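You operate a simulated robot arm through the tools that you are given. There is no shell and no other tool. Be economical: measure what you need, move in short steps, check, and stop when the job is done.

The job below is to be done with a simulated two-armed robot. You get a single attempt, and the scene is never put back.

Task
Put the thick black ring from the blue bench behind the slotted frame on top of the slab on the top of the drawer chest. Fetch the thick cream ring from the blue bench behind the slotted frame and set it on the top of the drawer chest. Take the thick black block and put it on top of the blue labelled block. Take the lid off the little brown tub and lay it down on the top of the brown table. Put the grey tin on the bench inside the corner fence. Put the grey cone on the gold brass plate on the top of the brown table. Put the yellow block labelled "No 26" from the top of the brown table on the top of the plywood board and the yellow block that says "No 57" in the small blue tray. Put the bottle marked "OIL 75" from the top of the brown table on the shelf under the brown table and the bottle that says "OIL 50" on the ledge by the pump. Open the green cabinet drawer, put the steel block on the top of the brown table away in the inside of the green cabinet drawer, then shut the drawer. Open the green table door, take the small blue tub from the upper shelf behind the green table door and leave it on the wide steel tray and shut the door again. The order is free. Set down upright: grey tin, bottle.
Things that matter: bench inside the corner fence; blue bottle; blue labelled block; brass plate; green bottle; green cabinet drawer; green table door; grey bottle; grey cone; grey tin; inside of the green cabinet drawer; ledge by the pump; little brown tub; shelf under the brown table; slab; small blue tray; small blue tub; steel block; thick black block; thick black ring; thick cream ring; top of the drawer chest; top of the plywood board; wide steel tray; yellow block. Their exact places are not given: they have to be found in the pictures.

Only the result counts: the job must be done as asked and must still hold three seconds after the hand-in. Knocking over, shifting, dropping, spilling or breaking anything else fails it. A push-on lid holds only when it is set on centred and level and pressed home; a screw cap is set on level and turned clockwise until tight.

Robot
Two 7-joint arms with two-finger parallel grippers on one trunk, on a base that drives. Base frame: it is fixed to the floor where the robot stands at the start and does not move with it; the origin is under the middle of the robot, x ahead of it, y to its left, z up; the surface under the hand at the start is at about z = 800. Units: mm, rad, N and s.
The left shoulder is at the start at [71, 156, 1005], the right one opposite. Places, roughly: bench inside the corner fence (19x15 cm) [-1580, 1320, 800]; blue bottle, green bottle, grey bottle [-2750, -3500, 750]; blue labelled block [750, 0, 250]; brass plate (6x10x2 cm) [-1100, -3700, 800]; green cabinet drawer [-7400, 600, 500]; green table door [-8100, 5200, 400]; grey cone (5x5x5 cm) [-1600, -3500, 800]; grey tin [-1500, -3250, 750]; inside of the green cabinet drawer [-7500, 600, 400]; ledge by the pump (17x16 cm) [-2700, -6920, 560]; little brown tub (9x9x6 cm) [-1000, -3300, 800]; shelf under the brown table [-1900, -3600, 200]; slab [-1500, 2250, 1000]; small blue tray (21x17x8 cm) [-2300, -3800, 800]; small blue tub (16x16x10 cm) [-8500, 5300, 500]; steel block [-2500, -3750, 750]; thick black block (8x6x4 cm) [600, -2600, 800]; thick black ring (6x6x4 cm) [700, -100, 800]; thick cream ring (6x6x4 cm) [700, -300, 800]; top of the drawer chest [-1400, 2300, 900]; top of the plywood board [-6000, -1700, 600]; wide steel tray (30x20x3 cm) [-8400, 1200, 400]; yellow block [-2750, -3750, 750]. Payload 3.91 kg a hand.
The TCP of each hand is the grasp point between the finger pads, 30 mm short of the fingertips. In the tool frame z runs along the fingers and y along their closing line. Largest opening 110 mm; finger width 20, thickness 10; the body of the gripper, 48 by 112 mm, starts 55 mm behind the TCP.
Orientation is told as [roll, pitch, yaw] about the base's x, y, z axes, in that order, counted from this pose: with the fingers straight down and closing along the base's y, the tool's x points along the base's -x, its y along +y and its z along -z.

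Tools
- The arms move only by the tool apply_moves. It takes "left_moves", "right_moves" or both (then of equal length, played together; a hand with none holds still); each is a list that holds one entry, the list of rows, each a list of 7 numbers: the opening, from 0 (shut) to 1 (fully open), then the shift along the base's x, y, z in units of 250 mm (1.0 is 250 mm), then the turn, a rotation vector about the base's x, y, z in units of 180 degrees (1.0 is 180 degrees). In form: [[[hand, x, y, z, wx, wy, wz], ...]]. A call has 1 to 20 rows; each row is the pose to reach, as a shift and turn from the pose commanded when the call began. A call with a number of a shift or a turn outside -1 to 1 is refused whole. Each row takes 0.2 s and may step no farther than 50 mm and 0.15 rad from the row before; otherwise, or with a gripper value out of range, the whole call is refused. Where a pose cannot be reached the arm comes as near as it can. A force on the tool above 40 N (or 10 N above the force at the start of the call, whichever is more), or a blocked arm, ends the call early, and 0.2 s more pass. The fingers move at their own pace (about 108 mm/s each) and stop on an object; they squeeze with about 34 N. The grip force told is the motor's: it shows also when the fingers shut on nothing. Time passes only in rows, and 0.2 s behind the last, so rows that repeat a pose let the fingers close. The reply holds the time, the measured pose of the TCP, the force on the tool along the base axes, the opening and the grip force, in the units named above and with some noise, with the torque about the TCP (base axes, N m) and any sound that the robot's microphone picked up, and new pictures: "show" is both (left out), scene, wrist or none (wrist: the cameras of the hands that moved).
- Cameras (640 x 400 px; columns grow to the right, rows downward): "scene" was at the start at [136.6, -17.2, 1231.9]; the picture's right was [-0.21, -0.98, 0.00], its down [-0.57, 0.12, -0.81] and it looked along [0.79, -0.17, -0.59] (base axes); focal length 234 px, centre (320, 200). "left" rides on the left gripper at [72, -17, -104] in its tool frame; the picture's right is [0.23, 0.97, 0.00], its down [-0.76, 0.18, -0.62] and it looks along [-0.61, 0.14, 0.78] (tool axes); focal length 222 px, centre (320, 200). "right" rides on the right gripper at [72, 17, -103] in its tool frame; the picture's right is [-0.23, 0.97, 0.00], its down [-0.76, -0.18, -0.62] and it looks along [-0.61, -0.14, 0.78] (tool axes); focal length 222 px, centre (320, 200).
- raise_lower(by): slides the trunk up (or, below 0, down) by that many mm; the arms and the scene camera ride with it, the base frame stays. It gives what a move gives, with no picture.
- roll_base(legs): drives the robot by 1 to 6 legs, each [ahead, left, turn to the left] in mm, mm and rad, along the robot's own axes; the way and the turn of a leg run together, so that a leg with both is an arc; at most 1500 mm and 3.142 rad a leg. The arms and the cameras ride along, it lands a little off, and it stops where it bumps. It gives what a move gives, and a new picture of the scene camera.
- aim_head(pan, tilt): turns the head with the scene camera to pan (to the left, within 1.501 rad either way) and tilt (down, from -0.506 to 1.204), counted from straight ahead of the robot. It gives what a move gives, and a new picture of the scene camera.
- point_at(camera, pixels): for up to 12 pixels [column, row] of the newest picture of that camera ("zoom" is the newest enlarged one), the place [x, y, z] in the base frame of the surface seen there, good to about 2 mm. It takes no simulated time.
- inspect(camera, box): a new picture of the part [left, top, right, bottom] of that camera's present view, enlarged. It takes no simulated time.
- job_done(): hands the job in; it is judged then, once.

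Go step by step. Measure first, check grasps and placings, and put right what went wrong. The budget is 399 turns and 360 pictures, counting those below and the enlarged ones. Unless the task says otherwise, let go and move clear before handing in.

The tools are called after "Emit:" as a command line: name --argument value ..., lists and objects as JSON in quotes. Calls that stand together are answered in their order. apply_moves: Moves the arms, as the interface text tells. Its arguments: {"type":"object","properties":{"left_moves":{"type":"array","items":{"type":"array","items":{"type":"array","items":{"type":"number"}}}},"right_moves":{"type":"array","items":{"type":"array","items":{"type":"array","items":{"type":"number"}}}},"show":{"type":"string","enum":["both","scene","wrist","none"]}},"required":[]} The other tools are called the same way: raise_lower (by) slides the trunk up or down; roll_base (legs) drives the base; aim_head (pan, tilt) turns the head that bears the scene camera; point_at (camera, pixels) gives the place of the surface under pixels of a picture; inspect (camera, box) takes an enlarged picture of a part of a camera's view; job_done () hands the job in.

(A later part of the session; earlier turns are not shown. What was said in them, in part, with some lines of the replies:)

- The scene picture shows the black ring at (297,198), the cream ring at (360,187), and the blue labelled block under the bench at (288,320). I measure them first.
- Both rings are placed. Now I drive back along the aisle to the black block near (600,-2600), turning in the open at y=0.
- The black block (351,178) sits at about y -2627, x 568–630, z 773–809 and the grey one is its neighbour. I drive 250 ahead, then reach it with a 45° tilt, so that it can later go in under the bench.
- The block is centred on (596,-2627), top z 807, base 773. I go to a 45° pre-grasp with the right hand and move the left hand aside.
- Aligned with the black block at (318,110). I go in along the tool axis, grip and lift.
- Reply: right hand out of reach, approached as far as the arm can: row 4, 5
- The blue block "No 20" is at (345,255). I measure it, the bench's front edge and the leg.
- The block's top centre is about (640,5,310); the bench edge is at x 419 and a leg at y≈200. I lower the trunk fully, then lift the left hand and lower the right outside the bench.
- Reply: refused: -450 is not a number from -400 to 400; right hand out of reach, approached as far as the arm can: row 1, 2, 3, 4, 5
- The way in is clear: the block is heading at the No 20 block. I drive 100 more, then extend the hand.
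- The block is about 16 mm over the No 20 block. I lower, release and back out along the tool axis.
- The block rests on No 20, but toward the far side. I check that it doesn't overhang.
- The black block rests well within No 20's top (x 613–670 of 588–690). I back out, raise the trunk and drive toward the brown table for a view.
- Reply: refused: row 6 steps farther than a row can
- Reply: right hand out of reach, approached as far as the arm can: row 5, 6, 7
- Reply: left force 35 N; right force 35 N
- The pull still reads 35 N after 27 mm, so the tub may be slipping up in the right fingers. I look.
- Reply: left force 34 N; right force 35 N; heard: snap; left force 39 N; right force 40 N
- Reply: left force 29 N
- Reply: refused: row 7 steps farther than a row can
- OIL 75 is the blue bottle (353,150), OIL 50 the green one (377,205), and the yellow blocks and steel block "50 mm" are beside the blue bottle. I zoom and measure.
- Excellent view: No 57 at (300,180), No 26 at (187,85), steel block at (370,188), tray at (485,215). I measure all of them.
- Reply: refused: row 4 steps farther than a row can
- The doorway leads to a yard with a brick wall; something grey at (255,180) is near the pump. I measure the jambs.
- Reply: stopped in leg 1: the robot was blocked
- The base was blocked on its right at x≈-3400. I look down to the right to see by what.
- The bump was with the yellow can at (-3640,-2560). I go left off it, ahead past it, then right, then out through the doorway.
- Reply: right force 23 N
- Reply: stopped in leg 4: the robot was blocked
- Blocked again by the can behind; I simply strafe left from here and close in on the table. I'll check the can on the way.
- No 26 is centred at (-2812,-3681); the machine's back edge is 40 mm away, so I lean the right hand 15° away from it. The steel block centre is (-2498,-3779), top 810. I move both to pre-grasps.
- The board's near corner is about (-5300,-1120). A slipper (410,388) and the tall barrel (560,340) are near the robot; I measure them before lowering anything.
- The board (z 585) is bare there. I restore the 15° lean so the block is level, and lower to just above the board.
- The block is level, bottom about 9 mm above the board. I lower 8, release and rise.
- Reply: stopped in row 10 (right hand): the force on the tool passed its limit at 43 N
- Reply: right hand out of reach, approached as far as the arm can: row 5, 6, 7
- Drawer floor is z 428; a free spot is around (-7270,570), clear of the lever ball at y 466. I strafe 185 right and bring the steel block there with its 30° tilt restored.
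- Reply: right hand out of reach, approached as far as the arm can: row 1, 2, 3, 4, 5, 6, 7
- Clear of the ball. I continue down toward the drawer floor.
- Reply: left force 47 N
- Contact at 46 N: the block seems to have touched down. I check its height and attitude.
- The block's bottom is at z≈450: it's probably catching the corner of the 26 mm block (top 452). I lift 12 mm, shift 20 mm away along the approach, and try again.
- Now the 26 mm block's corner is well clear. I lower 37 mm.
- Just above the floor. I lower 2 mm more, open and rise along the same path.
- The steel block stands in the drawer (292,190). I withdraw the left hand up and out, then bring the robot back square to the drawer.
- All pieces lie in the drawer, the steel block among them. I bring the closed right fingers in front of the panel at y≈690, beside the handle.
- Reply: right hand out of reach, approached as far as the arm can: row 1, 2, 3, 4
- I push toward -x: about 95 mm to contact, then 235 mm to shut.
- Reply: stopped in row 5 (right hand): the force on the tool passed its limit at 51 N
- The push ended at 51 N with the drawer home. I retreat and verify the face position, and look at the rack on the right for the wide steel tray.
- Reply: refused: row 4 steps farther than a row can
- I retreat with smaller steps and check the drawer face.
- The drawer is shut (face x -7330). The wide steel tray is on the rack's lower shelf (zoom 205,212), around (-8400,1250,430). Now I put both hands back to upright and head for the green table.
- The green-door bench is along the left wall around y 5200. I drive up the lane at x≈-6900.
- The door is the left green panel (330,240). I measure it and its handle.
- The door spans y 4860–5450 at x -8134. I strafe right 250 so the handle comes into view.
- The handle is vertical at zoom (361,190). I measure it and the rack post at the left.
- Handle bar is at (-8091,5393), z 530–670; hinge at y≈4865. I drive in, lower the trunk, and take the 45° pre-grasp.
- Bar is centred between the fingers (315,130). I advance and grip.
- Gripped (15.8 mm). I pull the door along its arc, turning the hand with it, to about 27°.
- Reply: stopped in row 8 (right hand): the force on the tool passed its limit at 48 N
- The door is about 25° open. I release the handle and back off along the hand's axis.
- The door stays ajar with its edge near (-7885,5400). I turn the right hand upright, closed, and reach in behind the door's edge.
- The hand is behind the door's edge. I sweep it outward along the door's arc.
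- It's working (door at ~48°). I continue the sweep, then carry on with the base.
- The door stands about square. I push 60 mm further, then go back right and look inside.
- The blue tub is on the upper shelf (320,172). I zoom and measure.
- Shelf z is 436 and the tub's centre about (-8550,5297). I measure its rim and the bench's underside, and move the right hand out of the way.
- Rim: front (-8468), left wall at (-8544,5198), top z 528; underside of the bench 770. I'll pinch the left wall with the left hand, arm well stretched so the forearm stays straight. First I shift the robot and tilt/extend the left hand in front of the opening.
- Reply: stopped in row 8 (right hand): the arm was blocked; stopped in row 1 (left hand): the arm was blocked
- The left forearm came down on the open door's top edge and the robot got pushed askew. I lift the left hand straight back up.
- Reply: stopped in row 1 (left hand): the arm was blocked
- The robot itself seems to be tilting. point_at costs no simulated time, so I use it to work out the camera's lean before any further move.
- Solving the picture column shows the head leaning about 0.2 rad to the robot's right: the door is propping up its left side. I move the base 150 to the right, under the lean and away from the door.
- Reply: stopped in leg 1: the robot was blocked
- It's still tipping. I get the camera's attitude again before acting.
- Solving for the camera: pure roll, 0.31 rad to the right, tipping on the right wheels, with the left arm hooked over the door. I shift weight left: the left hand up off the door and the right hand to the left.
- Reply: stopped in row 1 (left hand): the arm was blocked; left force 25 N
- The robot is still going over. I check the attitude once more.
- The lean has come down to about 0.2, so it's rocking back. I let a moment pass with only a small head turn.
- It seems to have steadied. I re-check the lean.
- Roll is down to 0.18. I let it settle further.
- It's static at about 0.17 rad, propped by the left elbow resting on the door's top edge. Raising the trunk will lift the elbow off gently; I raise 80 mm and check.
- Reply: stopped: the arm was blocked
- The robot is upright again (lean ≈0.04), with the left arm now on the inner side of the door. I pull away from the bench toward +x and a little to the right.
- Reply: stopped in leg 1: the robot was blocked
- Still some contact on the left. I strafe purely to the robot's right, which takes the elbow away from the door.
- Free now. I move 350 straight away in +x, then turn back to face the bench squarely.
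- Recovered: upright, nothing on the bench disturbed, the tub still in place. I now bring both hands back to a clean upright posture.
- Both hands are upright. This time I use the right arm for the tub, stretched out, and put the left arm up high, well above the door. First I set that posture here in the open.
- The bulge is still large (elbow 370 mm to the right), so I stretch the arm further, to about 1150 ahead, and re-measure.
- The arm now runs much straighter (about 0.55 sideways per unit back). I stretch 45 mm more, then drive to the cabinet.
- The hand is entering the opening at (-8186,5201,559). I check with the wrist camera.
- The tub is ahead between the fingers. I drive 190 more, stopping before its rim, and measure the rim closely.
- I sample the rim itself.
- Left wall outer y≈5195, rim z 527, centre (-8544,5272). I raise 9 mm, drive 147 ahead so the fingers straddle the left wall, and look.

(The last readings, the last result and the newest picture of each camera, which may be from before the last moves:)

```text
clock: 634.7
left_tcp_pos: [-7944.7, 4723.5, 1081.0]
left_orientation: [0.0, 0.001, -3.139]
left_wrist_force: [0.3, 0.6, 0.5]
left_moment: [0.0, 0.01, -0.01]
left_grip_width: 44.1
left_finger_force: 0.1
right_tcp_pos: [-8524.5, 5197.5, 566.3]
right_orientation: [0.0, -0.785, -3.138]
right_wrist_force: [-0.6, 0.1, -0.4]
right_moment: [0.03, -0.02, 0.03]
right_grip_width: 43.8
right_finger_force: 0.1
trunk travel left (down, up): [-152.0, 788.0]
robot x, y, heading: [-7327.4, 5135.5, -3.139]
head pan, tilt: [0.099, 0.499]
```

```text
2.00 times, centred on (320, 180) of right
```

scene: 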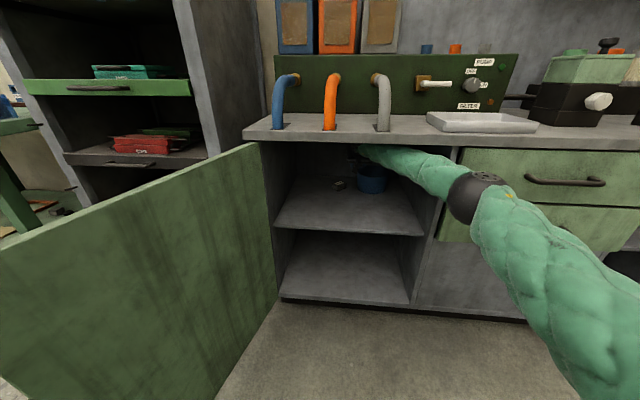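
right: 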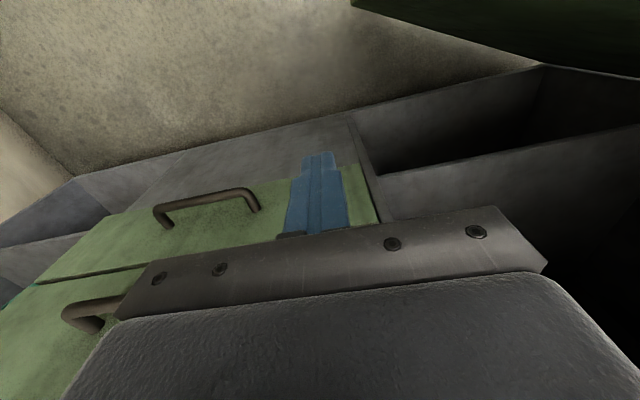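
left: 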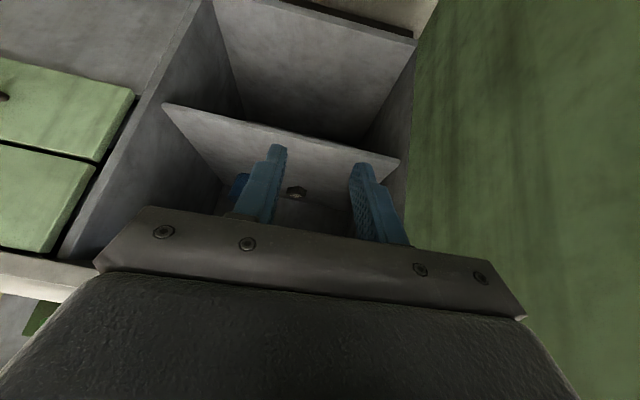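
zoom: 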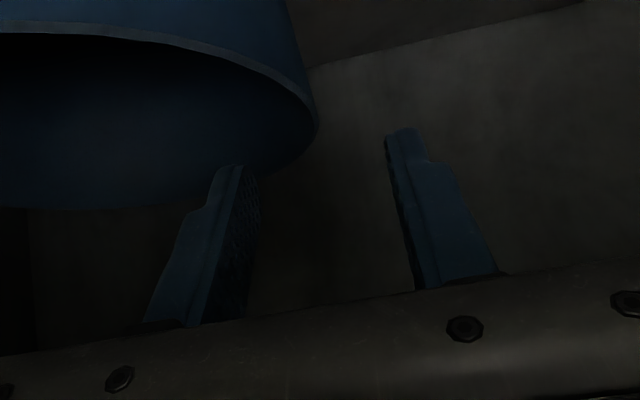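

The wall (zoom 318,120) lies between the fingers. I lower 37 mm, grip, and lift slightly.

Emit:
apply_moves --right_moves '[[[0.4, 0, 0, -0.08, 0, 0, 0], [0.4, 0, 0, -0.15, 0, 0, 0], [0, 0, 0, -0.15, 0, 0, 0], [0, 0, 0, -0.15, 0, 0, 0], [0, 0, 0, -0.15, 0, 0, 0], [0, 0, 0, -0.11, 0, 0, 0], [0, 0, 0, -0.07, 0, 0, 0]]]' --show "none"

Emit:
inspect --camera "right" --box '[160, 80, 480, 280]'

Emit:
inspect --camera "scene" --box '[260, 130, 460, 250]'

```text
clock: 636.3
left_tcp_pos: [-7945.5, 4724.2, 1081.1]
left_orientation: [-0.001, 0.002, -3.137]
left_wrist_force: [0.1, -0.3, -0.1]
left_moment: [-0.04, 0.01, -0.01]
left_grip_width: 44.1
left_finger_force: 0.1
right_tcp_pos: [-8524.2, 5196.0, 549.4]
right_orientation: [-0.001, -0.785, -3.139]
right_wrist_force: [0.0, -0.6, -1.7]
right_moment: [-0.08, 0.0, -0.04]
right_grip_width: 3.2
right_finger_force: 34.2
trunk travel left (down, up): [-152.0, 788.0]
robot x, y, heading: [-7326.4, 5137.1, -3.14]
head pan, tilt: [0.099, 0.499]
```

```text
2.00 times, centred on (320, 180) of right
```

zoom: 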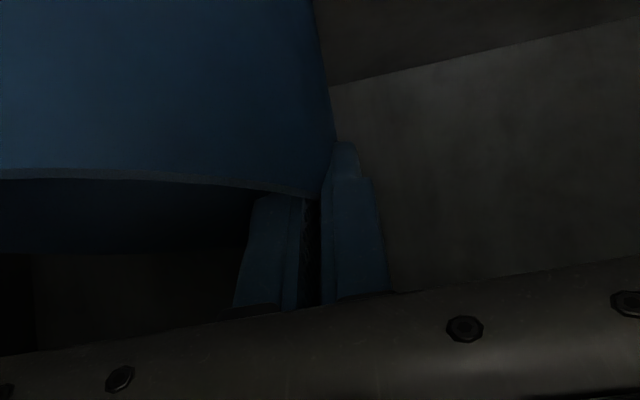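

```text
3.20 times, centred on (360, 190) of scene
```

zoom: 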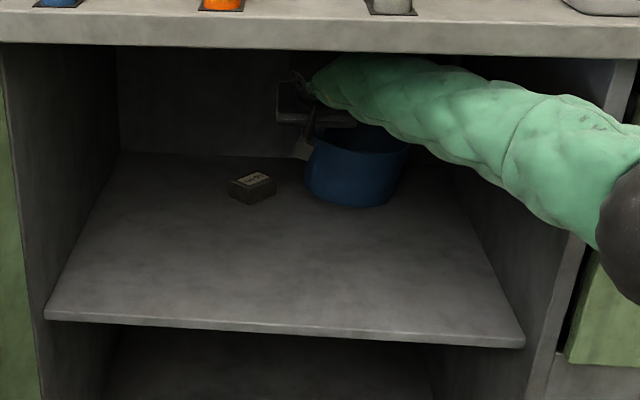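

The tub is held (about 1.5 N) and level. I lift 12 mm more and drive straight back out.

Emit:
apply_moves --right_moves '[[[0, 0, 0, 0.05, 0, 0, 0], [0, 0, 0, 0.05, 0, 0, 0]]]' --show "none"

Emit:
roll_base --legs '[[-450, 0, 0], [-350, 0, 0]]'

Emit:
inspect --camera "scene" --box '[200, 80, 520, 280]'

```text
clock: 636.9
left_tcp_pos: [-7945.2, 4723.1, 1082.3]
left_orientation: [0.001, 0.001, -3.138]
left_wrist_force: [0.7, -0.6, -0.4]
left_moment: [-0.02, 0.01, 0.0]
left_grip_width: 44.1
left_finger_force: 0.0
right_tcp_pos: [-8524.6, 5198.2, 563.8]
right_orientation: [-0.001, -0.783, -3.138]
right_wrist_force: [0.0, 0.2, -1.5]
right_moment: [-0.12, -0.03, -0.01]
right_grip_width: 3.3
right_finger_force: 33.8
trunk travel left (down, up): [-152.0, 788.0]
robot x, y, heading: [-7327.4, 5136.4, -3.135]
head pan, tilt: [0.099, 0.499]
```

```text
clock: 641.5
left_tcp_pos: [-7137.1, 4723.6, 1080.6]
left_orientation: [-0.001, 0.002, -3.134]
left_wrist_force: [0.6, 0.9, -0.2]
left_moment: [0.0, 0.03, -0.02]
left_grip_width: 43.8
left_finger_force: 0.2
right_tcp_pos: [-7719.5, 5196.5, 564.9]
right_orientation: [0.0, -0.783, -3.135]
right_wrist_force: [-0.5, 0.4, -1.9]
right_moment: [-0.1, -0.02, -0.04]
right_grip_width: 3.3
right_finger_force: 33.7
trunk travel left (down, up): [-152.0, 788.0]
robot x, y, heading: [-6524.3, 5141.8, -3.135]
head pan, tilt: [0.099, 0.499]
```

scene: 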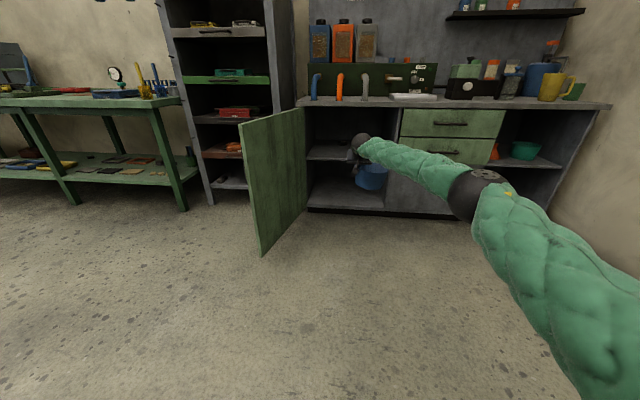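

```text
2.00 times, centred on (360, 180) of scene
```

zoom: 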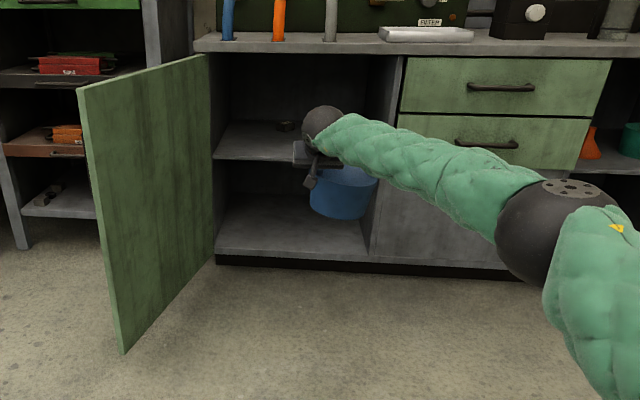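

The tub is out and steady. I carry it to the rack first (door closing comes after, with free hands), along x≈-6530.

Emit:
roll_base --legs '[[0, 0, -0.006], [0, 1320, 0], [0, 1320, 0], [0, 1290, 0]]'

Emit:
point_at --camera "scene" --pixels '[[320, 100], [320, 150], [320, 200], [250, 150], [400, 150], [280, 200], [360, 120], [420, 100], [200, 150], [300, 130]]'

```text
clock: 644.7
left_tcp_pos: [-7140.6, 4325.1, 1081.1]
left_orientation: [0.002, 0.002, -3.136]
left_wrist_force: [-0.6, -0.2, 0.1]
left_moment: [-0.07, 0.02, -0.03]
left_grip_width: 43.8
left_finger_force: 0.1
right_tcp_pos: [-7721.3, 4811.0, 561.5]
right_orientation: [-0.01, -0.778, 3.136]
right_wrist_force: [0.1, -0.7, -1.6]
right_moment: [-0.05, 0.0, -0.01]
right_grip_width: 3.2
right_finger_force: 33.8
trunk travel left (down, up): [-152.0, 788.0]
robot x, y, heading: [-6524.2, 4738.7, -3.139]
head pan, tilt: [0.099, 0.499]
stopped in leg 2: the force on the tool passed its limit at 108 N (the readings are from after the stop); the commanded pose is now the measured one
```

scene: 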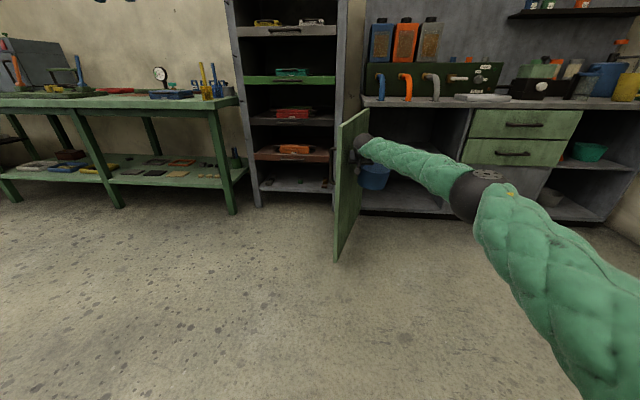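

```text
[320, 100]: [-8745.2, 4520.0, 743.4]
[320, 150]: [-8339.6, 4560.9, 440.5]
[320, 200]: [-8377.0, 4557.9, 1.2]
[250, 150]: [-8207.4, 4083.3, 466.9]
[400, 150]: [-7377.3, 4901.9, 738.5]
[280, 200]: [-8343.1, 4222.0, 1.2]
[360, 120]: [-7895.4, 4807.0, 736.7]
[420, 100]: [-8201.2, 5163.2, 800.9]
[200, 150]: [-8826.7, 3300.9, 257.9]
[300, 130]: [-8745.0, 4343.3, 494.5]
```

I overlooked the open door; the hand bumped it (tub still held). I back off to the right, retract the arm 240 mm, and then pass the door's end.

Emit:
roll_base --legs '[[0, -120, 0]]'

Emit:
apply_moves --right_moves '[[[0, 0.16, 0, 0.05, 0, 0, 0], [0, 0.32, 0, 0.1, 0, 0, 0], [0, 0.48, 0, 0.1, 0, 0, 0], [0, 0.64, 0, 0.1, 0, 0, 0], [0, 0.8, 0, 0.1, 0, 0, 0], [0, 0.96, 0, 0.1, 0, 0, 0]]]' --show "none"

Emit:
inspect --camera "right" --box '[0, 0, 640, 400]'

```text
clock: 645.9
left_tcp_pos: [-7141.8, 4447.7, 1080.8]
left_orientation: [0.0, 0.001, -3.139]
left_wrist_force: [-0.6, 0.4, 0.3]
left_moment: [-0.01, 0.0, -0.01]
left_grip_width: 43.8
left_finger_force: 0.1
right_tcp_pos: [-7719.7, 4932.6, 562.2]
right_orientation: [-0.01, -0.779, 3.135]
right_wrist_force: [0.2, -0.4, -2.1]
right_moment: [-0.11, -0.05, 0.03]
right_grip_width: 3.0
right_finger_force: 33.7
trunk travel left (down, up): [-152.0, 788.0]
robot x, y, heading: [-6524.8, 4855.4, -3.139]
head pan, tilt: [0.099, 0.499]
```

scene: 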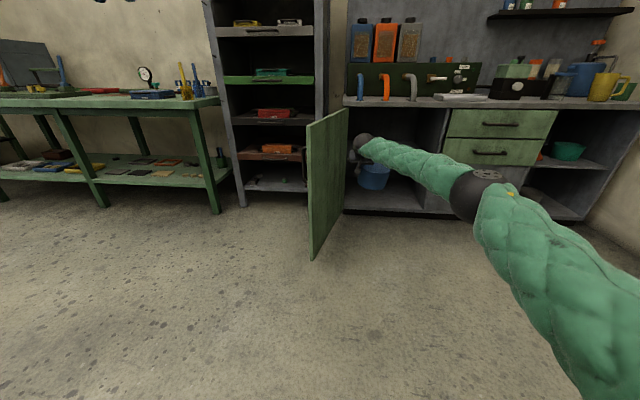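

```text
clock: 647.3
left_tcp_pos: [-7140.9, 4446.6, 1081.4]
left_orientation: [0.001, 0.001, -3.14]
left_wrist_force: [0.9, 0.3, -0.9]
left_moment: [0.04, 0.01, -0.01]
left_grip_width: 44.0
left_finger_force: 0.2
right_tcp_pos: [-7479.9, 4931.5, 586.3]
right_orientation: [-0.011, -0.779, 3.137]
right_wrist_force: [0.7, -0.1, -2.3]
right_moment: [-0.15, -0.03, 0.01]
right_grip_width: 3.5
right_finger_force: 34.0
trunk travel left (down, up): [-152.0, 788.0]
robot x, y, heading: [-6524.5, 4857.3, -3.141]
head pan, tilt: [0.099, 0.499]
```

```text
1.00 times, centred on (320, 200) of right (not enlarged: the box is as wide or as high as the picture)
```

zoom: 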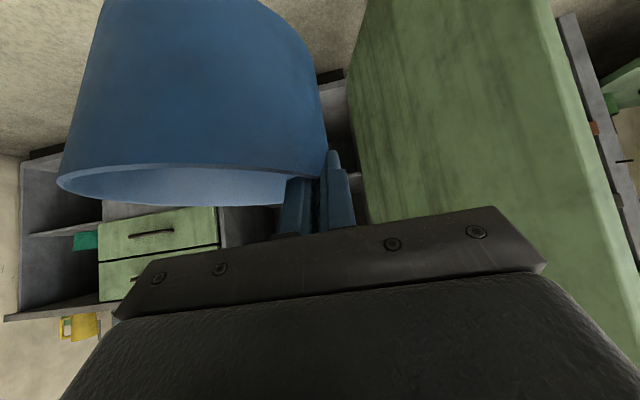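

The tub is still firmly held and level. I back 130 more and go south past the door's end to the rack.

Emit:
roll_base --legs '[[-130, 0, 0], [0, 1220, 0], [0, 1220, 0], [0, 1200, 0]]'

Emit:
point_at --camera "scene" --pixels '[[300, 130], [320, 130], [340, 130], [280, 150], [320, 150], [300, 165], [260, 120], [420, 130], [380, 110], [320, 100], [290, 200], [400, 180]]'

```text
clock: 665.9
left_tcp_pos: [-7032.8, 798.9, 1079.9]
left_orientation: [-0.001, 0.003, 3.142]
left_wrist_force: [-0.4, -0.8, 0.4]
left_moment: [-0.06, -0.01, 0.02]
left_grip_width: 44.1
left_finger_force: 0.0
right_tcp_pos: [-7371.1, 1285.5, 586.4]
right_orientation: [-0.01, -0.778, 3.135]
right_wrist_force: [0.0, 0.0, -1.3]
right_moment: [-0.09, -0.02, 0.0]
right_grip_width: 3.4
right_finger_force: 34.1
trunk travel left (down, up): [-152.0, 788.0]
robot x, y, heading: [-6410.5, 1210.8, 3.138]
head pan, tilt: [0.099, 0.499]
```

scene: 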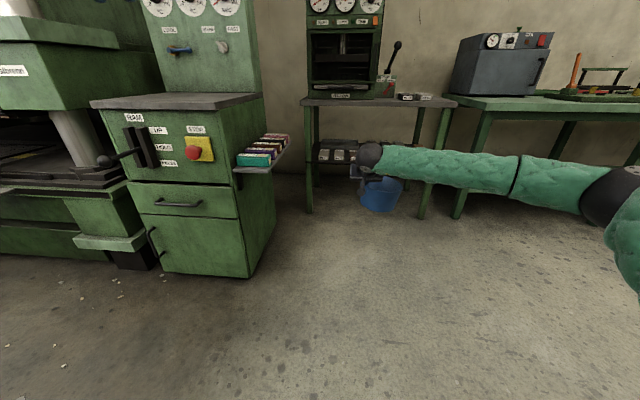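

```text
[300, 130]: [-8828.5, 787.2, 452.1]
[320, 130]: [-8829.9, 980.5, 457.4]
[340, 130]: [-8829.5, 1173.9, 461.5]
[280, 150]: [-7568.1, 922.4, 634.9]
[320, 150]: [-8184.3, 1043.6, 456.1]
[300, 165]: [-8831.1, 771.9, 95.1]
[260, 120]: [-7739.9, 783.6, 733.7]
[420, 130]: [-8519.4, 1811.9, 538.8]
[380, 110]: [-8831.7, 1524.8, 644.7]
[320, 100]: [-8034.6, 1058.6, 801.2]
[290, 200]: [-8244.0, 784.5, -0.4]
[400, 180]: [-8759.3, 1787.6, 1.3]
```

The oven rack's top is z 801, front x≈-8034, legs near y 1000 and 1830. I look at its shelf with the wrist camera.

Emit:
inspect --camera "right" --box '[0, 0, 640, 400]'

Emit:
inspect --camera "scene" --box '[295, 85, 455, 225]'

```text
1.00 times, centred on (320, 200) of right (not enlarged: the box is as wide or as high as the picture)
```

zoom: 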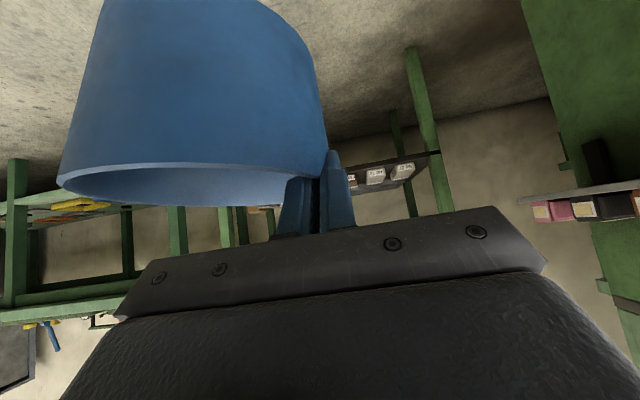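

```text
2.86 times, centred on (375, 155) of scene
```

zoom: 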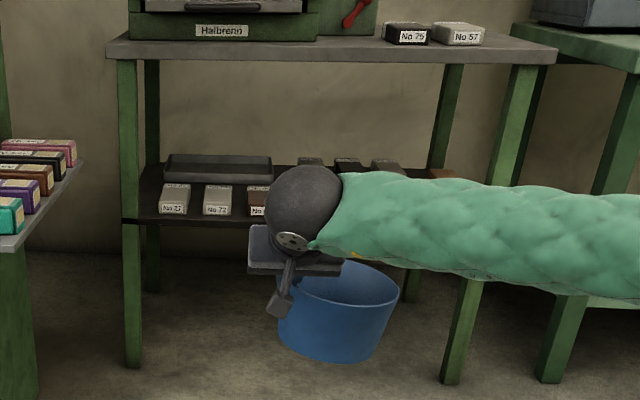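

Emit:
point_at --camera "zoom" --pixels '[[172, 178], [265, 180], [218, 180], [170, 158], [268, 158], [218, 168], [175, 188], [217, 190], [258, 192], [175, 210], [130, 150], [200, 222]]'

```text
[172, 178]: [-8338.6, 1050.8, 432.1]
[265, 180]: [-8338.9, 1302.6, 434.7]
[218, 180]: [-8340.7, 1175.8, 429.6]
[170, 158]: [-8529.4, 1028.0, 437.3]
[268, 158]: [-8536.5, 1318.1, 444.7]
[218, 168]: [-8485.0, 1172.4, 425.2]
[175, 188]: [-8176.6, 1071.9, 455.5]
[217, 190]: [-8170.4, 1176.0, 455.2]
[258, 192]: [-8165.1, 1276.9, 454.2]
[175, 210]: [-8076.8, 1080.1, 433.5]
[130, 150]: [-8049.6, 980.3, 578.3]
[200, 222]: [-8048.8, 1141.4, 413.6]
```

The tray is at x -8339…-8540, y 1030…1330, floor z 425. To keep clear of the press cabinet I'll come in turned 0.35 to the left. I retract the left hand, turn and sidestep, then stretch the right arm.

Emit:
apply_moves --left_moves '[[[0.4, 0.15, 0.02, 0, 0, 0, 0], [0.4, 0.3, 0.05, 0, 0, 0, 0], [0.4, 0.45, 0.1, 0, 0, 0, 0]]]' --show "none"

Emit:
roll_base --legs '[[0, 0, 0.353], [0, -541, 0]]'

Emit:
apply_moves --right_moves '[[[0, -0.15, -0.055, -0.01, 0, 0, 0], [0, -0.3, -0.11, -0.02, 0, 0, 0], [0, -0.45, -0.165, -0.03, 0, 0, 0], [0, -0.6, -0.22, -0.04, 0, 0, 0], [0, -0.75, -0.275, -0.05, 0, 0, 0], [0, -0.884, -0.324, -0.052, 0, 0, 0]]]' --show "none"

```text
clock: 666.7
left_tcp_pos: [-6919.6, 823.9, 1080.6]
left_orientation: [0.001, 0.001, 3.139]
left_wrist_force: [-0.2, -0.1, 0.0]
left_moment: [0.01, 0.02, -0.01]
left_grip_width: 44.0
left_finger_force: 0.0
right_tcp_pos: [-7372.0, 1285.9, 587.7]
right_orientation: [-0.008, -0.782, 3.132]
right_wrist_force: [0.5, 0.3, -1.0]
right_moment: [-0.1, -0.04, 0.01]
right_grip_width: 3.3
right_finger_force: 33.7
trunk travel left (down, up): [-152.0, 788.0]
robot x, y, heading: [-6412.8, 1210.7, 3.139]
head pan, tilt: [0.099, 0.499]
```

```text
clock: 670.9
left_tcp_pos: [-6947.1, 1187.7, 1080.2]
left_orientation: [-0.001, 0.003, -2.793]
left_wrist_force: [-0.6, 0.5, 1.2]
left_moment: [0.0, -0.02, 0.03]
left_grip_width: 43.9
left_finger_force: 0.0
right_tcp_pos: [-7527.7, 1466.7, 585.6]
right_orientation: [-0.009, -0.78, -2.8]
right_wrist_force: [-0.2, 0.2, -2.2]
right_moment: [-0.07, -0.06, 0.0]
right_grip_width: 3.2
right_finger_force: 34.5
trunk travel left (down, up): [-152.0, 788.0]
robot x, y, heading: [-6600.6, 1721.1, -2.792]
head pan, tilt: [0.099, 0.499]
```

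scene: 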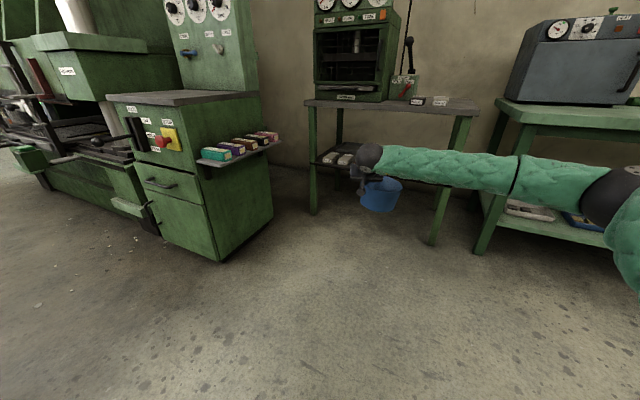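

```text
clock: 672.3
left_tcp_pos: [-6944.9, 1188.8, 1080.1]
left_orientation: [0.001, 0.002, -2.792]
left_wrist_force: [-0.3, -0.6, 0.1]
left_moment: [-0.04, 0.01, -0.02]
left_grip_width: 44.1
left_finger_force: 0.0
right_tcp_pos: [-7748.8, 1387.8, 572.7]
right_orientation: [-0.01, -0.777, -2.8]
right_wrist_force: [-0.8, 0.6, -2.4]
right_moment: [-0.08, -0.06, 0.01]
right_grip_width: 3.4
right_finger_force: 34.0
trunk travel left (down, up): [-152.0, 788.0]
robot x, y, heading: [-6602.5, 1720.7, -2.797]
head pan, tilt: [0.099, 0.499]
```

TCP is at (-7749,1388), target (-8395,1126): 697 ahead and 26 left. I drive 380 first and check.

Emit:
roll_base --legs '[[0, 26, 0], [380, 0, 0]]'

Emit:
inspect --camera "scene" --box '[250, 60, 490, 240]'

Emit:
point_at --camera "scene" --pixels '[[370, 150], [380, 195], [360, 190], [400, 190], [320, 140], [450, 180], [330, 160], [420, 110], [460, 150]]'

```text
clock: 675.2
left_tcp_pos: [-7301.8, 1034.5, 1080.0]
left_orientation: [-0.002, 0.003, -2.797]
left_wrist_force: [-0.2, 0.5, 0.5]
left_moment: [0.05, -0.02, 0.0]
left_grip_width: 44.1
left_finger_force: 0.1
right_tcp_pos: [-8101.5, 1238.4, 571.6]
right_orientation: [-0.011, -0.779, -2.805]
right_wrist_force: [0.3, 0.0, -2.1]
right_moment: [-0.08, -0.08, -0.02]
right_grip_width: 3.4
right_finger_force: 33.1
trunk travel left (down, up): [-152.0, 788.0]
robot x, y, heading: [-6952.6, 1573.9, -2.8]
head pan, tilt: [0.099, 0.499]
```

scene: 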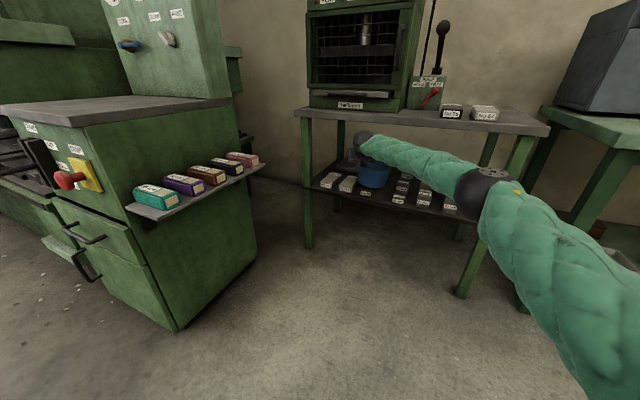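

```text
2.22 times, centred on (370, 150) of scene
```

zoom: 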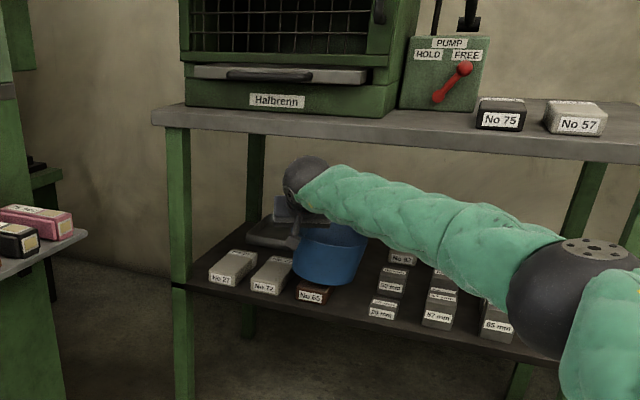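

```text
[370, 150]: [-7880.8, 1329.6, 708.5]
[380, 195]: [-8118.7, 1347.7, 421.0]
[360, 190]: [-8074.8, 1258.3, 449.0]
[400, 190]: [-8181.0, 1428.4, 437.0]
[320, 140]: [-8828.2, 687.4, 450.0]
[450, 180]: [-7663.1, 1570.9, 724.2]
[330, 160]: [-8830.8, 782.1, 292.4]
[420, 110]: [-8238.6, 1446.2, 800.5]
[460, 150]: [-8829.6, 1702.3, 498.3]
```

The tub clears the blocks by about 24 mm. I drive the remaining 314.

Emit:
roll_base --legs '[[150, 4, 0], [164, 3, 0]]'

Emit:
inspect --camera "right" --box '[0, 0, 640, 400]'

Emit:
point_at --camera "zoom" --pixels '[[200, 20], [60, 30], [340, 60], [360, 120], [400, 60], [330, 20], [200, 100], [300, 150], [120, 180], [380, 30]]'

```text
clock: 677.6
left_tcp_pos: [-7594.7, 923.0, 1078.1]
left_orientation: [0.0, 0.002, -2.799]
left_wrist_force: [-0.7, 0.7, 0.1]
left_moment: [-0.01, 0.01, 0.0]
left_grip_width: 44.0
left_finger_force: 0.1
right_tcp_pos: [-8395.4, 1128.1, 572.5]
right_orientation: [-0.011, -0.78, -2.806]
right_wrist_force: [-0.6, -0.2, -1.9]
right_moment: [-0.11, -0.06, 0.05]
right_grip_width: 3.4
right_finger_force: 34.0
trunk travel left (down, up): [-152.0, 788.0]
robot x, y, heading: [-7246.6, 1455.2, -2.797]
head pan, tilt: [0.099, 0.499]
```

scene: 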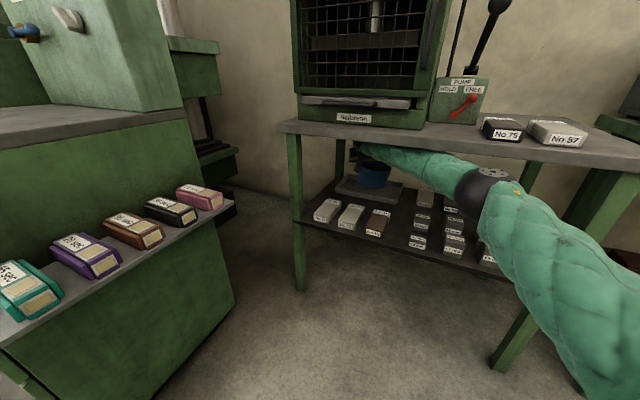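

```text
1.00 times, centred on (320, 200) of right (not enlarged: the box is as wide or as high as the picture)
```

zoom: 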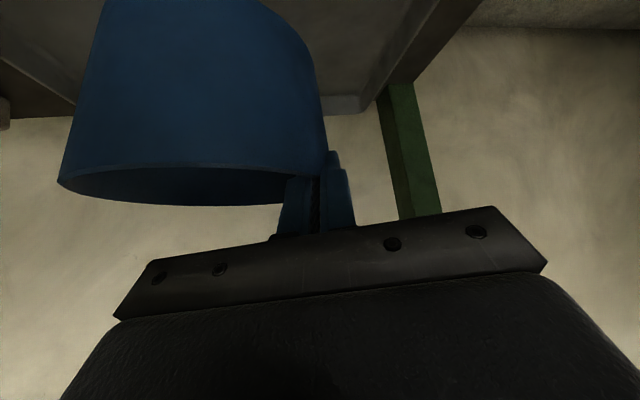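

```text
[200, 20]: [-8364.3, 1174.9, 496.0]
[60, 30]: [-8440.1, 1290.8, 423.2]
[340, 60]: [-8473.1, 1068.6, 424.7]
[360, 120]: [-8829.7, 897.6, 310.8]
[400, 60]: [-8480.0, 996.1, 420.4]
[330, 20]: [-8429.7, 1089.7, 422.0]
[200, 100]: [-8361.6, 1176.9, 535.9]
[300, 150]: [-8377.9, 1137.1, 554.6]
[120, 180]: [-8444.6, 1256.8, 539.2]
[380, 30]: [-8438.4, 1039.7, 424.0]
```

The tub is over the tray (floor z 424). I lower 53 mm watching the force, release, and rise.

Emit:
apply_moves --right_moves '[[[0, 0, 0, -0.1, 0, 0, 0], [0, 0, 0, -0.18, 0, 0, 0], [0, 0, 0, -0.212, 0, 0, 0], [0, 0, 0, -0.212, 0, 0, 0]]]' --show "none"

Emit:
inspect --camera "scene" --box '[280, 100, 460, 240]'

Emit:
point_at --camera "zoom" --pixels '[[330, 300], [300, 305], [350, 310], [330, 285], [290, 250], [380, 250], [330, 320], [210, 300]]'

```text
clock: 678.6
left_tcp_pos: [-7594.0, 923.8, 1081.1]
left_orientation: [0.001, 0.002, -2.799]
left_wrist_force: [-0.2, -0.1, -0.2]
left_moment: [0.0, 0.01, -0.01]
left_grip_width: 44.1
left_finger_force: 0.0
right_tcp_pos: [-8394.7, 1127.6, 522.0]
right_orientation: [-0.01, -0.78, -2.807]
right_wrist_force: [1.6, -2.3, 6.7]
right_moment: [0.7, 0.3, -0.02]
right_grip_width: 4.7
right_finger_force: 33.9
trunk travel left (down, up): [-152.0, 788.0]
robot x, y, heading: [-7246.2, 1456.8, -2.8]
head pan, tilt: [0.099, 0.499]
```

```text
2.86 times, centred on (370, 170) of scene
```

zoom: 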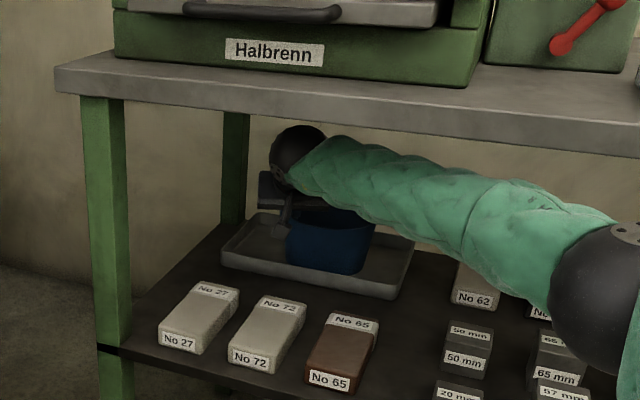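

```text
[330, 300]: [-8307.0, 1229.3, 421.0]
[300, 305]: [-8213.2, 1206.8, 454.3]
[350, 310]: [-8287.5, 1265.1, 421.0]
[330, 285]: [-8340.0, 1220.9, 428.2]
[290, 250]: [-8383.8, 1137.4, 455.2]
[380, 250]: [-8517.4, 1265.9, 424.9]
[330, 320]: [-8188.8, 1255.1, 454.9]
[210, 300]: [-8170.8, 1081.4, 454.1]
```

The tub touches the tray floor inside its rim. I open, rise out of it, and back straight out.

Emit:
apply_moves --right_moves '[[[0.2, 0, 0, -0.004, 0, 0, 0], [0.35, 0, 0, -0.004, 0, 0, 0], [0.35, 0, 0, -0.004, 0, 0, 0], [0.35, 0, 0, 0.06, 0, 0, 0], [0.35, 0, 0, 0.14, 0, 0, 0], [0.35, 0, 0, 0.2, 0, 0, 0]]]' --show "none"

Emit:
roll_base --legs '[[-350, 0, 0], [-350, 0, 0]]'

Emit:
inspect --camera "scene" --box '[280, 80, 480, 220]'

```text
clock: 680.0
left_tcp_pos: [-7593.8, 923.2, 1080.0]
left_orientation: [0.001, 0.001, -2.8]
left_wrist_force: [0.0, -0.3, -0.3]
left_moment: [-0.02, 0.01, -0.01]
left_grip_width: 43.7
left_finger_force: 0.2
right_tcp_pos: [-8395.7, 1127.1, 570.8]
right_orientation: [-0.009, -0.779, -2.808]
right_wrist_force: [0.5, 0.3, -0.2]
right_moment: [0.04, 0.02, 0.01]
right_grip_width: 38.5
right_finger_force: 0.0
trunk travel left (down, up): [-152.0, 788.0]
robot x, y, heading: [-7249.7, 1454.4, -2.802]
head pan, tilt: [0.099, 0.499]
```

```text
clock: 684.1
left_tcp_pos: [-6929.8, 1158.2, 1081.0]
left_orientation: [0.002, 0.001, -2.793]
left_wrist_force: [0.2, 0.1, 0.8]
left_moment: [-0.01, 0.0, -0.01]
left_grip_width: 44.1
left_finger_force: 0.1
right_tcp_pos: [-7734.1, 1357.9, 571.5]
right_orientation: [-0.012, -0.779, -2.802]
right_wrist_force: [0.6, -0.7, -0.7]
right_moment: [-0.02, 0.01, -0.03]
right_grip_width: 38.5
right_finger_force: 0.0
trunk travel left (down, up): [-152.0, 788.0]
robot x, y, heading: [-6584.4, 1690.7, -2.798]
head pan, tilt: [0.099, 0.499]
```

scene: 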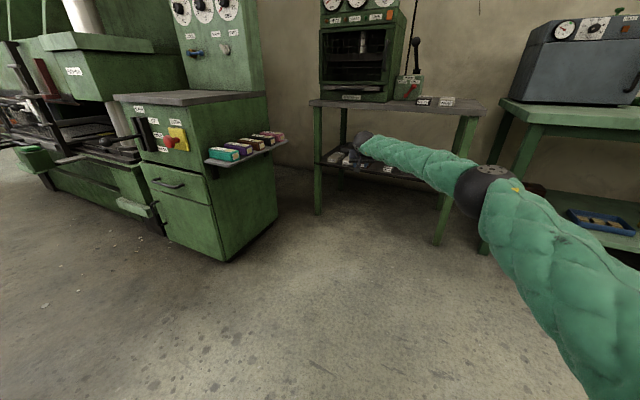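

```text
2.86 times, centred on (380, 150) of scene
```

zoom: 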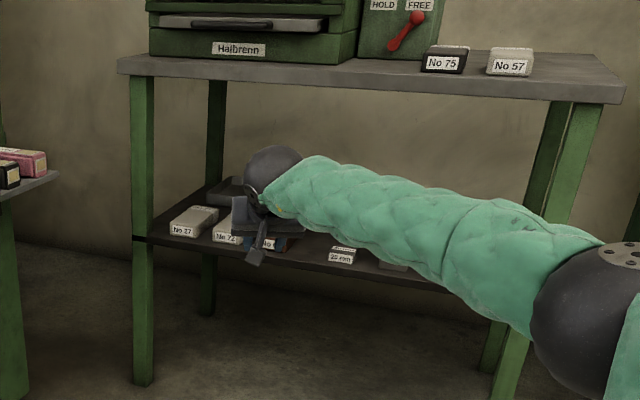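

The hand hides the tub; I check it with the wrist camera.

Emit:
inspect --camera "right" --box '[220, 60, 460, 210]'

```text
2.67 times, centred on (340, 135) of right
```

zoom: 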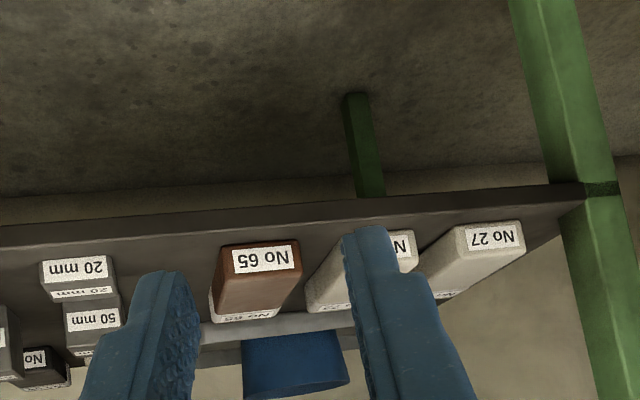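

The tub stands upright inside the tray. Now the door: I retract the right arm, then return north to y≈4300.

Emit:
apply_moves --right_moves '[[[0.35, 0.15, 0.054, 0.02, 0, 0, 0], [0.35, 0.3, 0.107, 0.04, 0, 0, 0], [0.35, 0.45, 0.16, 0.06, 0, 0, 0], [0.35, 0.6, 0.214, 0.06, 0, 0, 0], [0.35, 0.75, 0.267, 0.06, 0, 0, 0], [0.35, 0.9, 0.32, 0.06, 0, 0, 0]]]' --show "none"

Emit:
roll_base --legs '[[0, 0, -0.344], [0, -1320, 0], [0, -1250, 0]]'

Emit:
point_at --camera "scene" --pixels '[[320, 150], [400, 150], [420, 150], [440, 150], [380, 180], [420, 200], [440, 120], [400, 120]]'

```text
clock: 685.5
left_tcp_pos: [-6930.5, 1158.9, 1079.6]
left_orientation: [0.0, 0.002, -2.795]
left_wrist_force: [-0.4, 0.4, 0.3]
left_moment: [0.0, 0.01, -0.02]
left_grip_width: 44.1
left_finger_force: 0.0
right_tcp_pos: [-7507.7, 1438.3, 586.5]
right_orientation: [-0.009, -0.78, -2.801]
right_wrist_force: [0.1, 0.0, 0.2]
right_moment: [-0.01, 0.02, 0.0]
right_grip_width: 38.4
right_finger_force: 0.2
trunk travel left (down, up): [-152.0, 788.0]
robot x, y, heading: [-6586.4, 1696.0, -2.793]
head pan, tilt: [0.099, 0.499]
```

```text
clock: 699.1
left_tcp_pos: [-7101.2, 3885.7, 1080.1]
left_orientation: [0.003, 0.001, -3.138]
left_wrist_force: [-0.7, -0.2, 0.3]
left_moment: [0.0, -0.04, -0.02]
left_grip_width: 44.2
left_finger_force: 0.0
right_tcp_pos: [-7551.4, 4344.5, 585.8]
right_orientation: [-0.01, -0.777, 3.137]
right_wrist_force: [0.4, 1.0, -0.3]
right_moment: [-0.01, 0.02, 0.02]
right_grip_width: 38.6
right_finger_force: 0.0
trunk travel left (down, up): [-152.0, 788.0]
robot x, y, heading: [-6595.9, 4275.2, -3.137]
head pan, tilt: [0.099, 0.499]
```

scene: 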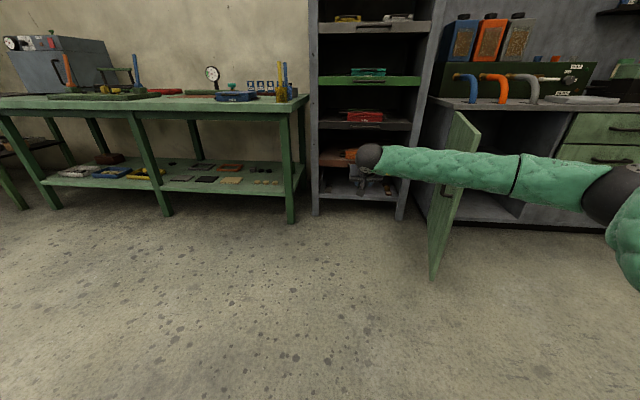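

```text
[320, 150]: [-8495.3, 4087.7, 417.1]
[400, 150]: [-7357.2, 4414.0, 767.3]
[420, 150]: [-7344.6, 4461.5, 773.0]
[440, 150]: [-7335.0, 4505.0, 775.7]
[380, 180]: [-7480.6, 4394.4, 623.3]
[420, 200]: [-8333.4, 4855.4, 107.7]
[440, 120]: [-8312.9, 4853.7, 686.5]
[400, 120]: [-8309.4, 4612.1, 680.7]
```

I set up the left arm for the push: right hand pulled back and up, left hand tilted 45°, closed, stretched forward at z≈600.

Emit:
apply_moves --left_moves '[[[0, -0.124, 0.067, -0.12, 0, 0.0313, 0], [0, -0.248, 0.135, -0.24, 0, 0.0625, 0], [0, -0.372, 0.2, -0.36, 0, 0.0938, 0], [0, -0.496, 0.27, -0.48, 0, 0.125, 0], [0, -0.62, 0.337, -0.6, 0, 0.1563, 0], [0, -0.744, 0.405, -0.72, 0, 0.1875, 0], [0, -0.868, 0.472, -0.84, 0, 0.2188, 0], [0, -0.99, 0.54, -0.96, 0, 0.25, 0]]]' --right_moves '[[[0, 0.12, 0.02, 0.1, 0, 0, 0], [0, 0.24, 0.04, 0.2, 0, 0, 0], [0, 0.36, 0.06, 0.3, 0, 0, 0], [0, 0.48, 0.1, 0.4, 0, 0, 0], [0, 0.6, 0.14, 0.5, 0, 0, 0], [0, 0.72, 0.18, 0.6, 0, 0, 0], [0, 0.84, 0.22, 0.7, 0, 0, 0], [0, 0.96, 0.26, 0.8, 0, 0, 0]]]' --show "none"

Emit:
apply_moves --left_moves '[[[0, -0.124, 0.067, -0.12, 0, 0, 0], [0, -0.248, 0.135, -0.24, 0, 0, 0], [0, -0.372, 0.2, -0.36, 0, 0, 0], [0, -0.496, 0.27, -0.48, 0, 0, 0], [0, -0.62, 0.337, -0.6, 0, 0, 0], [0, -0.744, 0.405, -0.72, 0, 0, 0], [0, -0.868, 0.472, -0.84, 0, 0, 0], [0, -0.99, 0.54, -0.96, 0, 0, 0]]]' --show "scene"

Emit:
point_at --camera "scene" --pixels '[[432, 270], [445, 200], [460, 115], [455, 150], [470, 180], [480, 130], [300, 200], [250, 190]]'

```text
clock: 701.0
left_tcp_pos: [-7349.0, 4021.3, 840.3]
left_orientation: [-0.005, -0.786, -3.135]
left_wrist_force: [0.3, 0.0, 0.5]
left_moment: [-0.01, -0.07, -0.04]
left_grip_width: 0.0
left_finger_force: 34.3
right_tcp_pos: [-7310.8, 4408.6, 786.2]
right_orientation: [-0.011, -0.777, 3.139]
right_wrist_force: [0.7, 0.4, 0.6]
right_moment: [-0.01, 0.01, 0.0]
right_grip_width: 0.1
right_finger_force: 34.1
trunk travel left (down, up): [-152.0, 788.0]
robot x, y, heading: [-6595.3, 4270.9, -3.136]
head pan, tilt: [0.099, 0.499]
```

```text
clock: 702.8
left_tcp_pos: [-7598.5, 4156.3, 599.0]
left_orientation: [-0.002, -0.782, -3.137]
left_wrist_force: [-0.2, 0.6, 1.1]
left_moment: [0.0, 0.03, -0.01]
left_grip_width: 0.1
left_finger_force: 34.1
right_tcp_pos: [-7311.5, 4410.0, 784.6]
right_orientation: [-0.011, -0.777, 3.139]
right_wrist_force: [0.3, 0.5, -0.2]
right_moment: [0.02, -0.02, -0.04]
right_grip_width: 0.1
right_finger_force: 34.3
trunk travel left (down, up): [-152.0, 788.0]
robot x, y, heading: [-6596.1, 4274.3, -3.135]
head pan, tilt: [0.099, 0.499]
```

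scene: 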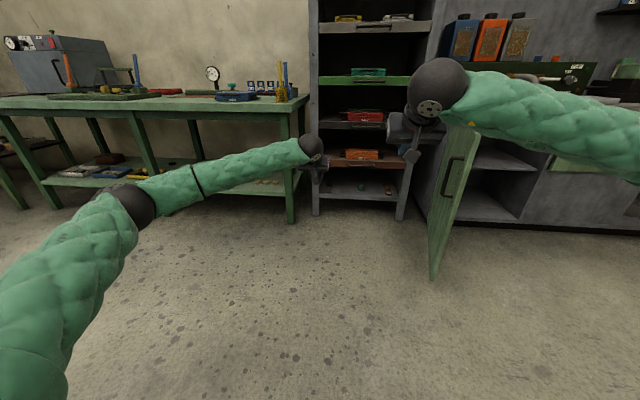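

```text
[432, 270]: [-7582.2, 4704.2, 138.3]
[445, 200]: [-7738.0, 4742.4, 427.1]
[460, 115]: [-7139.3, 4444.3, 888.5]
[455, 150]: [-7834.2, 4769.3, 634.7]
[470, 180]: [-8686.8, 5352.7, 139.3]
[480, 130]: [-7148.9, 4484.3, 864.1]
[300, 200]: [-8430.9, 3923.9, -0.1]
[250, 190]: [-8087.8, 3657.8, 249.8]
```

The door stands at about 106°. I walk the left fist along its outer face with base moves, swinging the door shut.

Emit:
roll_base --legs '[[92, -484, 0], [11, -127, 0], [-10, -115, 0], [32, -151, 0], [82, -130, 0], [123, -95, 0]]'

```text
clock: 710.3
left_tcp_pos: [-7930.1, 5262.0, 599.4]
left_orientation: [-0.004, -0.781, -3.142]
left_wrist_force: [0.5, -0.3, -0.2]
left_moment: [0.02, 0.01, 0.02]
left_grip_width: 0.0
left_finger_force: 34.1
right_tcp_pos: [-7641.8, 5514.4, 785.9]
right_orientation: [-0.008, -0.78, 3.132]
right_wrist_force: [-0.5, -0.1, -0.1]
right_moment: [0.0, -0.03, 0.0]
right_grip_width: 0.1
right_finger_force: 34.2
trunk travel left (down, up): [-152.0, 788.0]
robot x, y, heading: [-6928.7, 5375.9, 3.145]
head pan, tilt: [0.099, 0.499]
```

scene: 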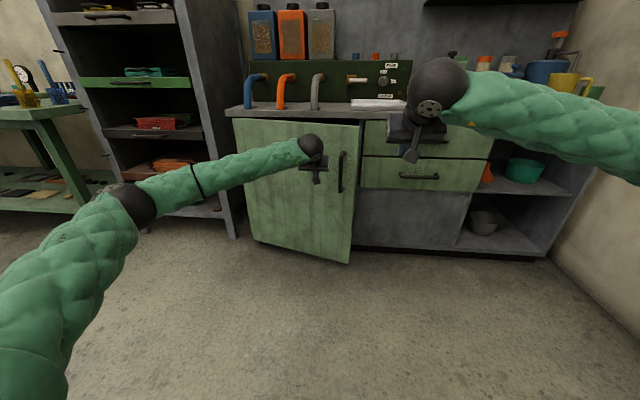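

Nearly shut. I push the rest home.

Emit:
roll_base --legs '[[100, -40, 0], [72, 0, 0]]'

Emit:
point_at --camera "scene" --pixels '[[270, 200], [250, 150], [340, 230], [350, 120], [400, 210], [330, 130], [300, 230]]'

```text
clock: 712.1
left_tcp_pos: [-8101.9, 5301.5, 598.4]
left_orientation: [-0.005, -0.781, -3.141]
left_wrist_force: [0.6, 0.4, 0.7]
left_moment: [-0.01, 0.01, 0.0]
left_grip_width: 0.0
left_finger_force: 33.9
right_tcp_pos: [-7814.3, 5553.2, 785.3]
right_orientation: [-0.01, -0.778, 3.134]
right_wrist_force: [0.1, -0.4, -0.1]
right_moment: [0.02, 0.0, 0.0]
right_grip_width: 0.2
right_finger_force: 34.0
trunk travel left (down, up): [-152.0, 788.0]
robot x, y, heading: [-7101.8, 5413.8, 3.146]
head pan, tilt: [0.099, 0.499]
```

scene: 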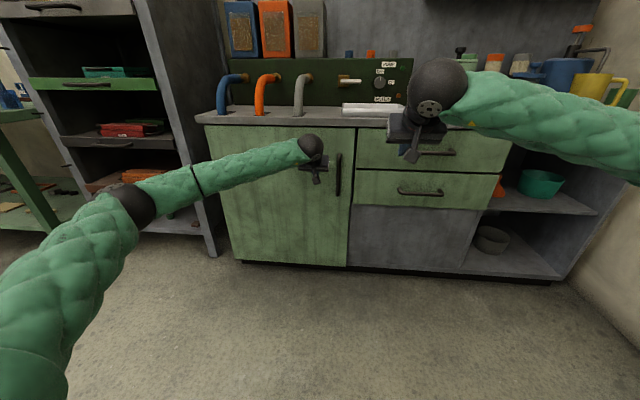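

```text
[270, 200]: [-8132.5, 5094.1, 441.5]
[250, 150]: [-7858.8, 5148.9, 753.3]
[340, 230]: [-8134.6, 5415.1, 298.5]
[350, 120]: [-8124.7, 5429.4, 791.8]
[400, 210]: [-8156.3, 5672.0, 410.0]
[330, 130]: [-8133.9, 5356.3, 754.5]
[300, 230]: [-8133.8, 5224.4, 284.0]
```

The door face is back at x -8134. I give it a gentle final press, then back off.

Emit:
apply_moves --left_moves '[[[0, -0.02, 0, 0, 0, 0, 0], [0, -0.04, 0, 0, 0, 0, 0], [0, -0.055, 0, 0, 0, 0, 0]]]' --show "none"

Emit:
roll_base --legs '[[-350, 0, 0]]'

Emit:
point_at --camera "scene" --pixels '[[280, 180], [330, 200], [290, 130], [320, 210], [340, 130], [345, 200]]'

```text
clock: 712.7
left_tcp_pos: [-8105.7, 5301.2, 598.4]
left_orientation: [-0.001, -0.779, 3.141]
left_wrist_force: [13.0, -0.8, 4.8]
left_moment: [-0.1, -0.04, 0.07]
left_grip_width: 0.0
left_finger_force: 34.1
right_tcp_pos: [-7812.2, 5553.1, 786.7]
right_orientation: [-0.01, -0.777, 3.136]
right_wrist_force: [0.2, -0.4, -0.1]
right_moment: [0.05, -0.01, -0.02]
right_grip_width: 0.0
right_finger_force: 33.7
trunk travel left (down, up): [-152.0, 788.0]
robot x, y, heading: [-7102.5, 5412.4, -3.144]
head pan, tilt: [0.099, 0.499]
stopped in row 2 (left hand): the force on the tool passed its limit at 52 N (the readings are from after the stop); the commanded pose is now the measured one
```

```text
clock: 715.0
left_tcp_pos: [-7755.1, 5302.2, 598.8]
left_orientation: [-0.002, -0.78, 3.14]
left_wrist_force: [0.0, 0.1, 0.1]
left_moment: [-0.03, -0.02, 0.0]
left_grip_width: 0.2
left_finger_force: 33.9
right_tcp_pos: [-7460.6, 5553.5, 785.6]
right_orientation: [-0.012, -0.778, 3.135]
right_wrist_force: [-0.3, 0.3, -0.4]
right_moment: [0.01, -0.02, 0.0]
right_grip_width: 0.2
right_finger_force: 34.3
trunk travel left (down, up): [-152.0, 788.0]
robot x, y, heading: [-6748.0, 5412.8, 3.14]
head pan, tilt: [0.099, 0.499]
```

scene: 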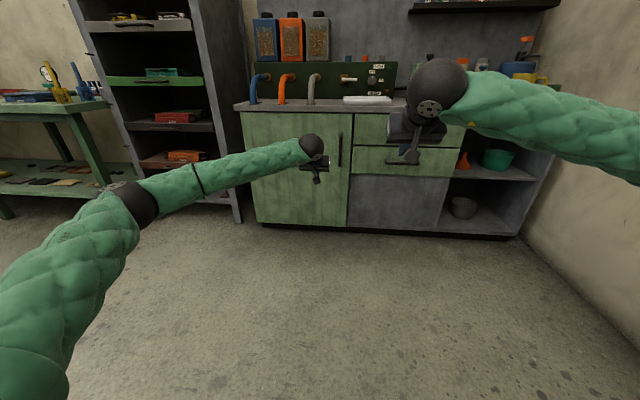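

```text
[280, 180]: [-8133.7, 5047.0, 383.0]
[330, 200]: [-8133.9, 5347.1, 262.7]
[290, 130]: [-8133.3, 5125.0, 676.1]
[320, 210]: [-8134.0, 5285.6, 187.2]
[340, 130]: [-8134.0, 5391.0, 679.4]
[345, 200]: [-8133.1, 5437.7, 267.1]
```

The door is fully shut (x -8134 across its face) and both hands are clear. Every item has been placed, so I hand the job in.

Emit:
job_done

```text
The job is handed in.
```

I did every part of the task and handed the job in, but the run had three upsets that may count against it.

- **Near-fall:** at the green table the robot tipped to its right when its left arm came down on the open door. It recovered, and nothing on the bench looked disturbed.
- **Yellow can:** the base bumped a yellow can by the yard doorway twice. In a later picture the can looked unmoved.
- **Open door:** the hand holding the small blue tub hit the open green table door. The tub stayed in the grip, and the door was later shut fully.
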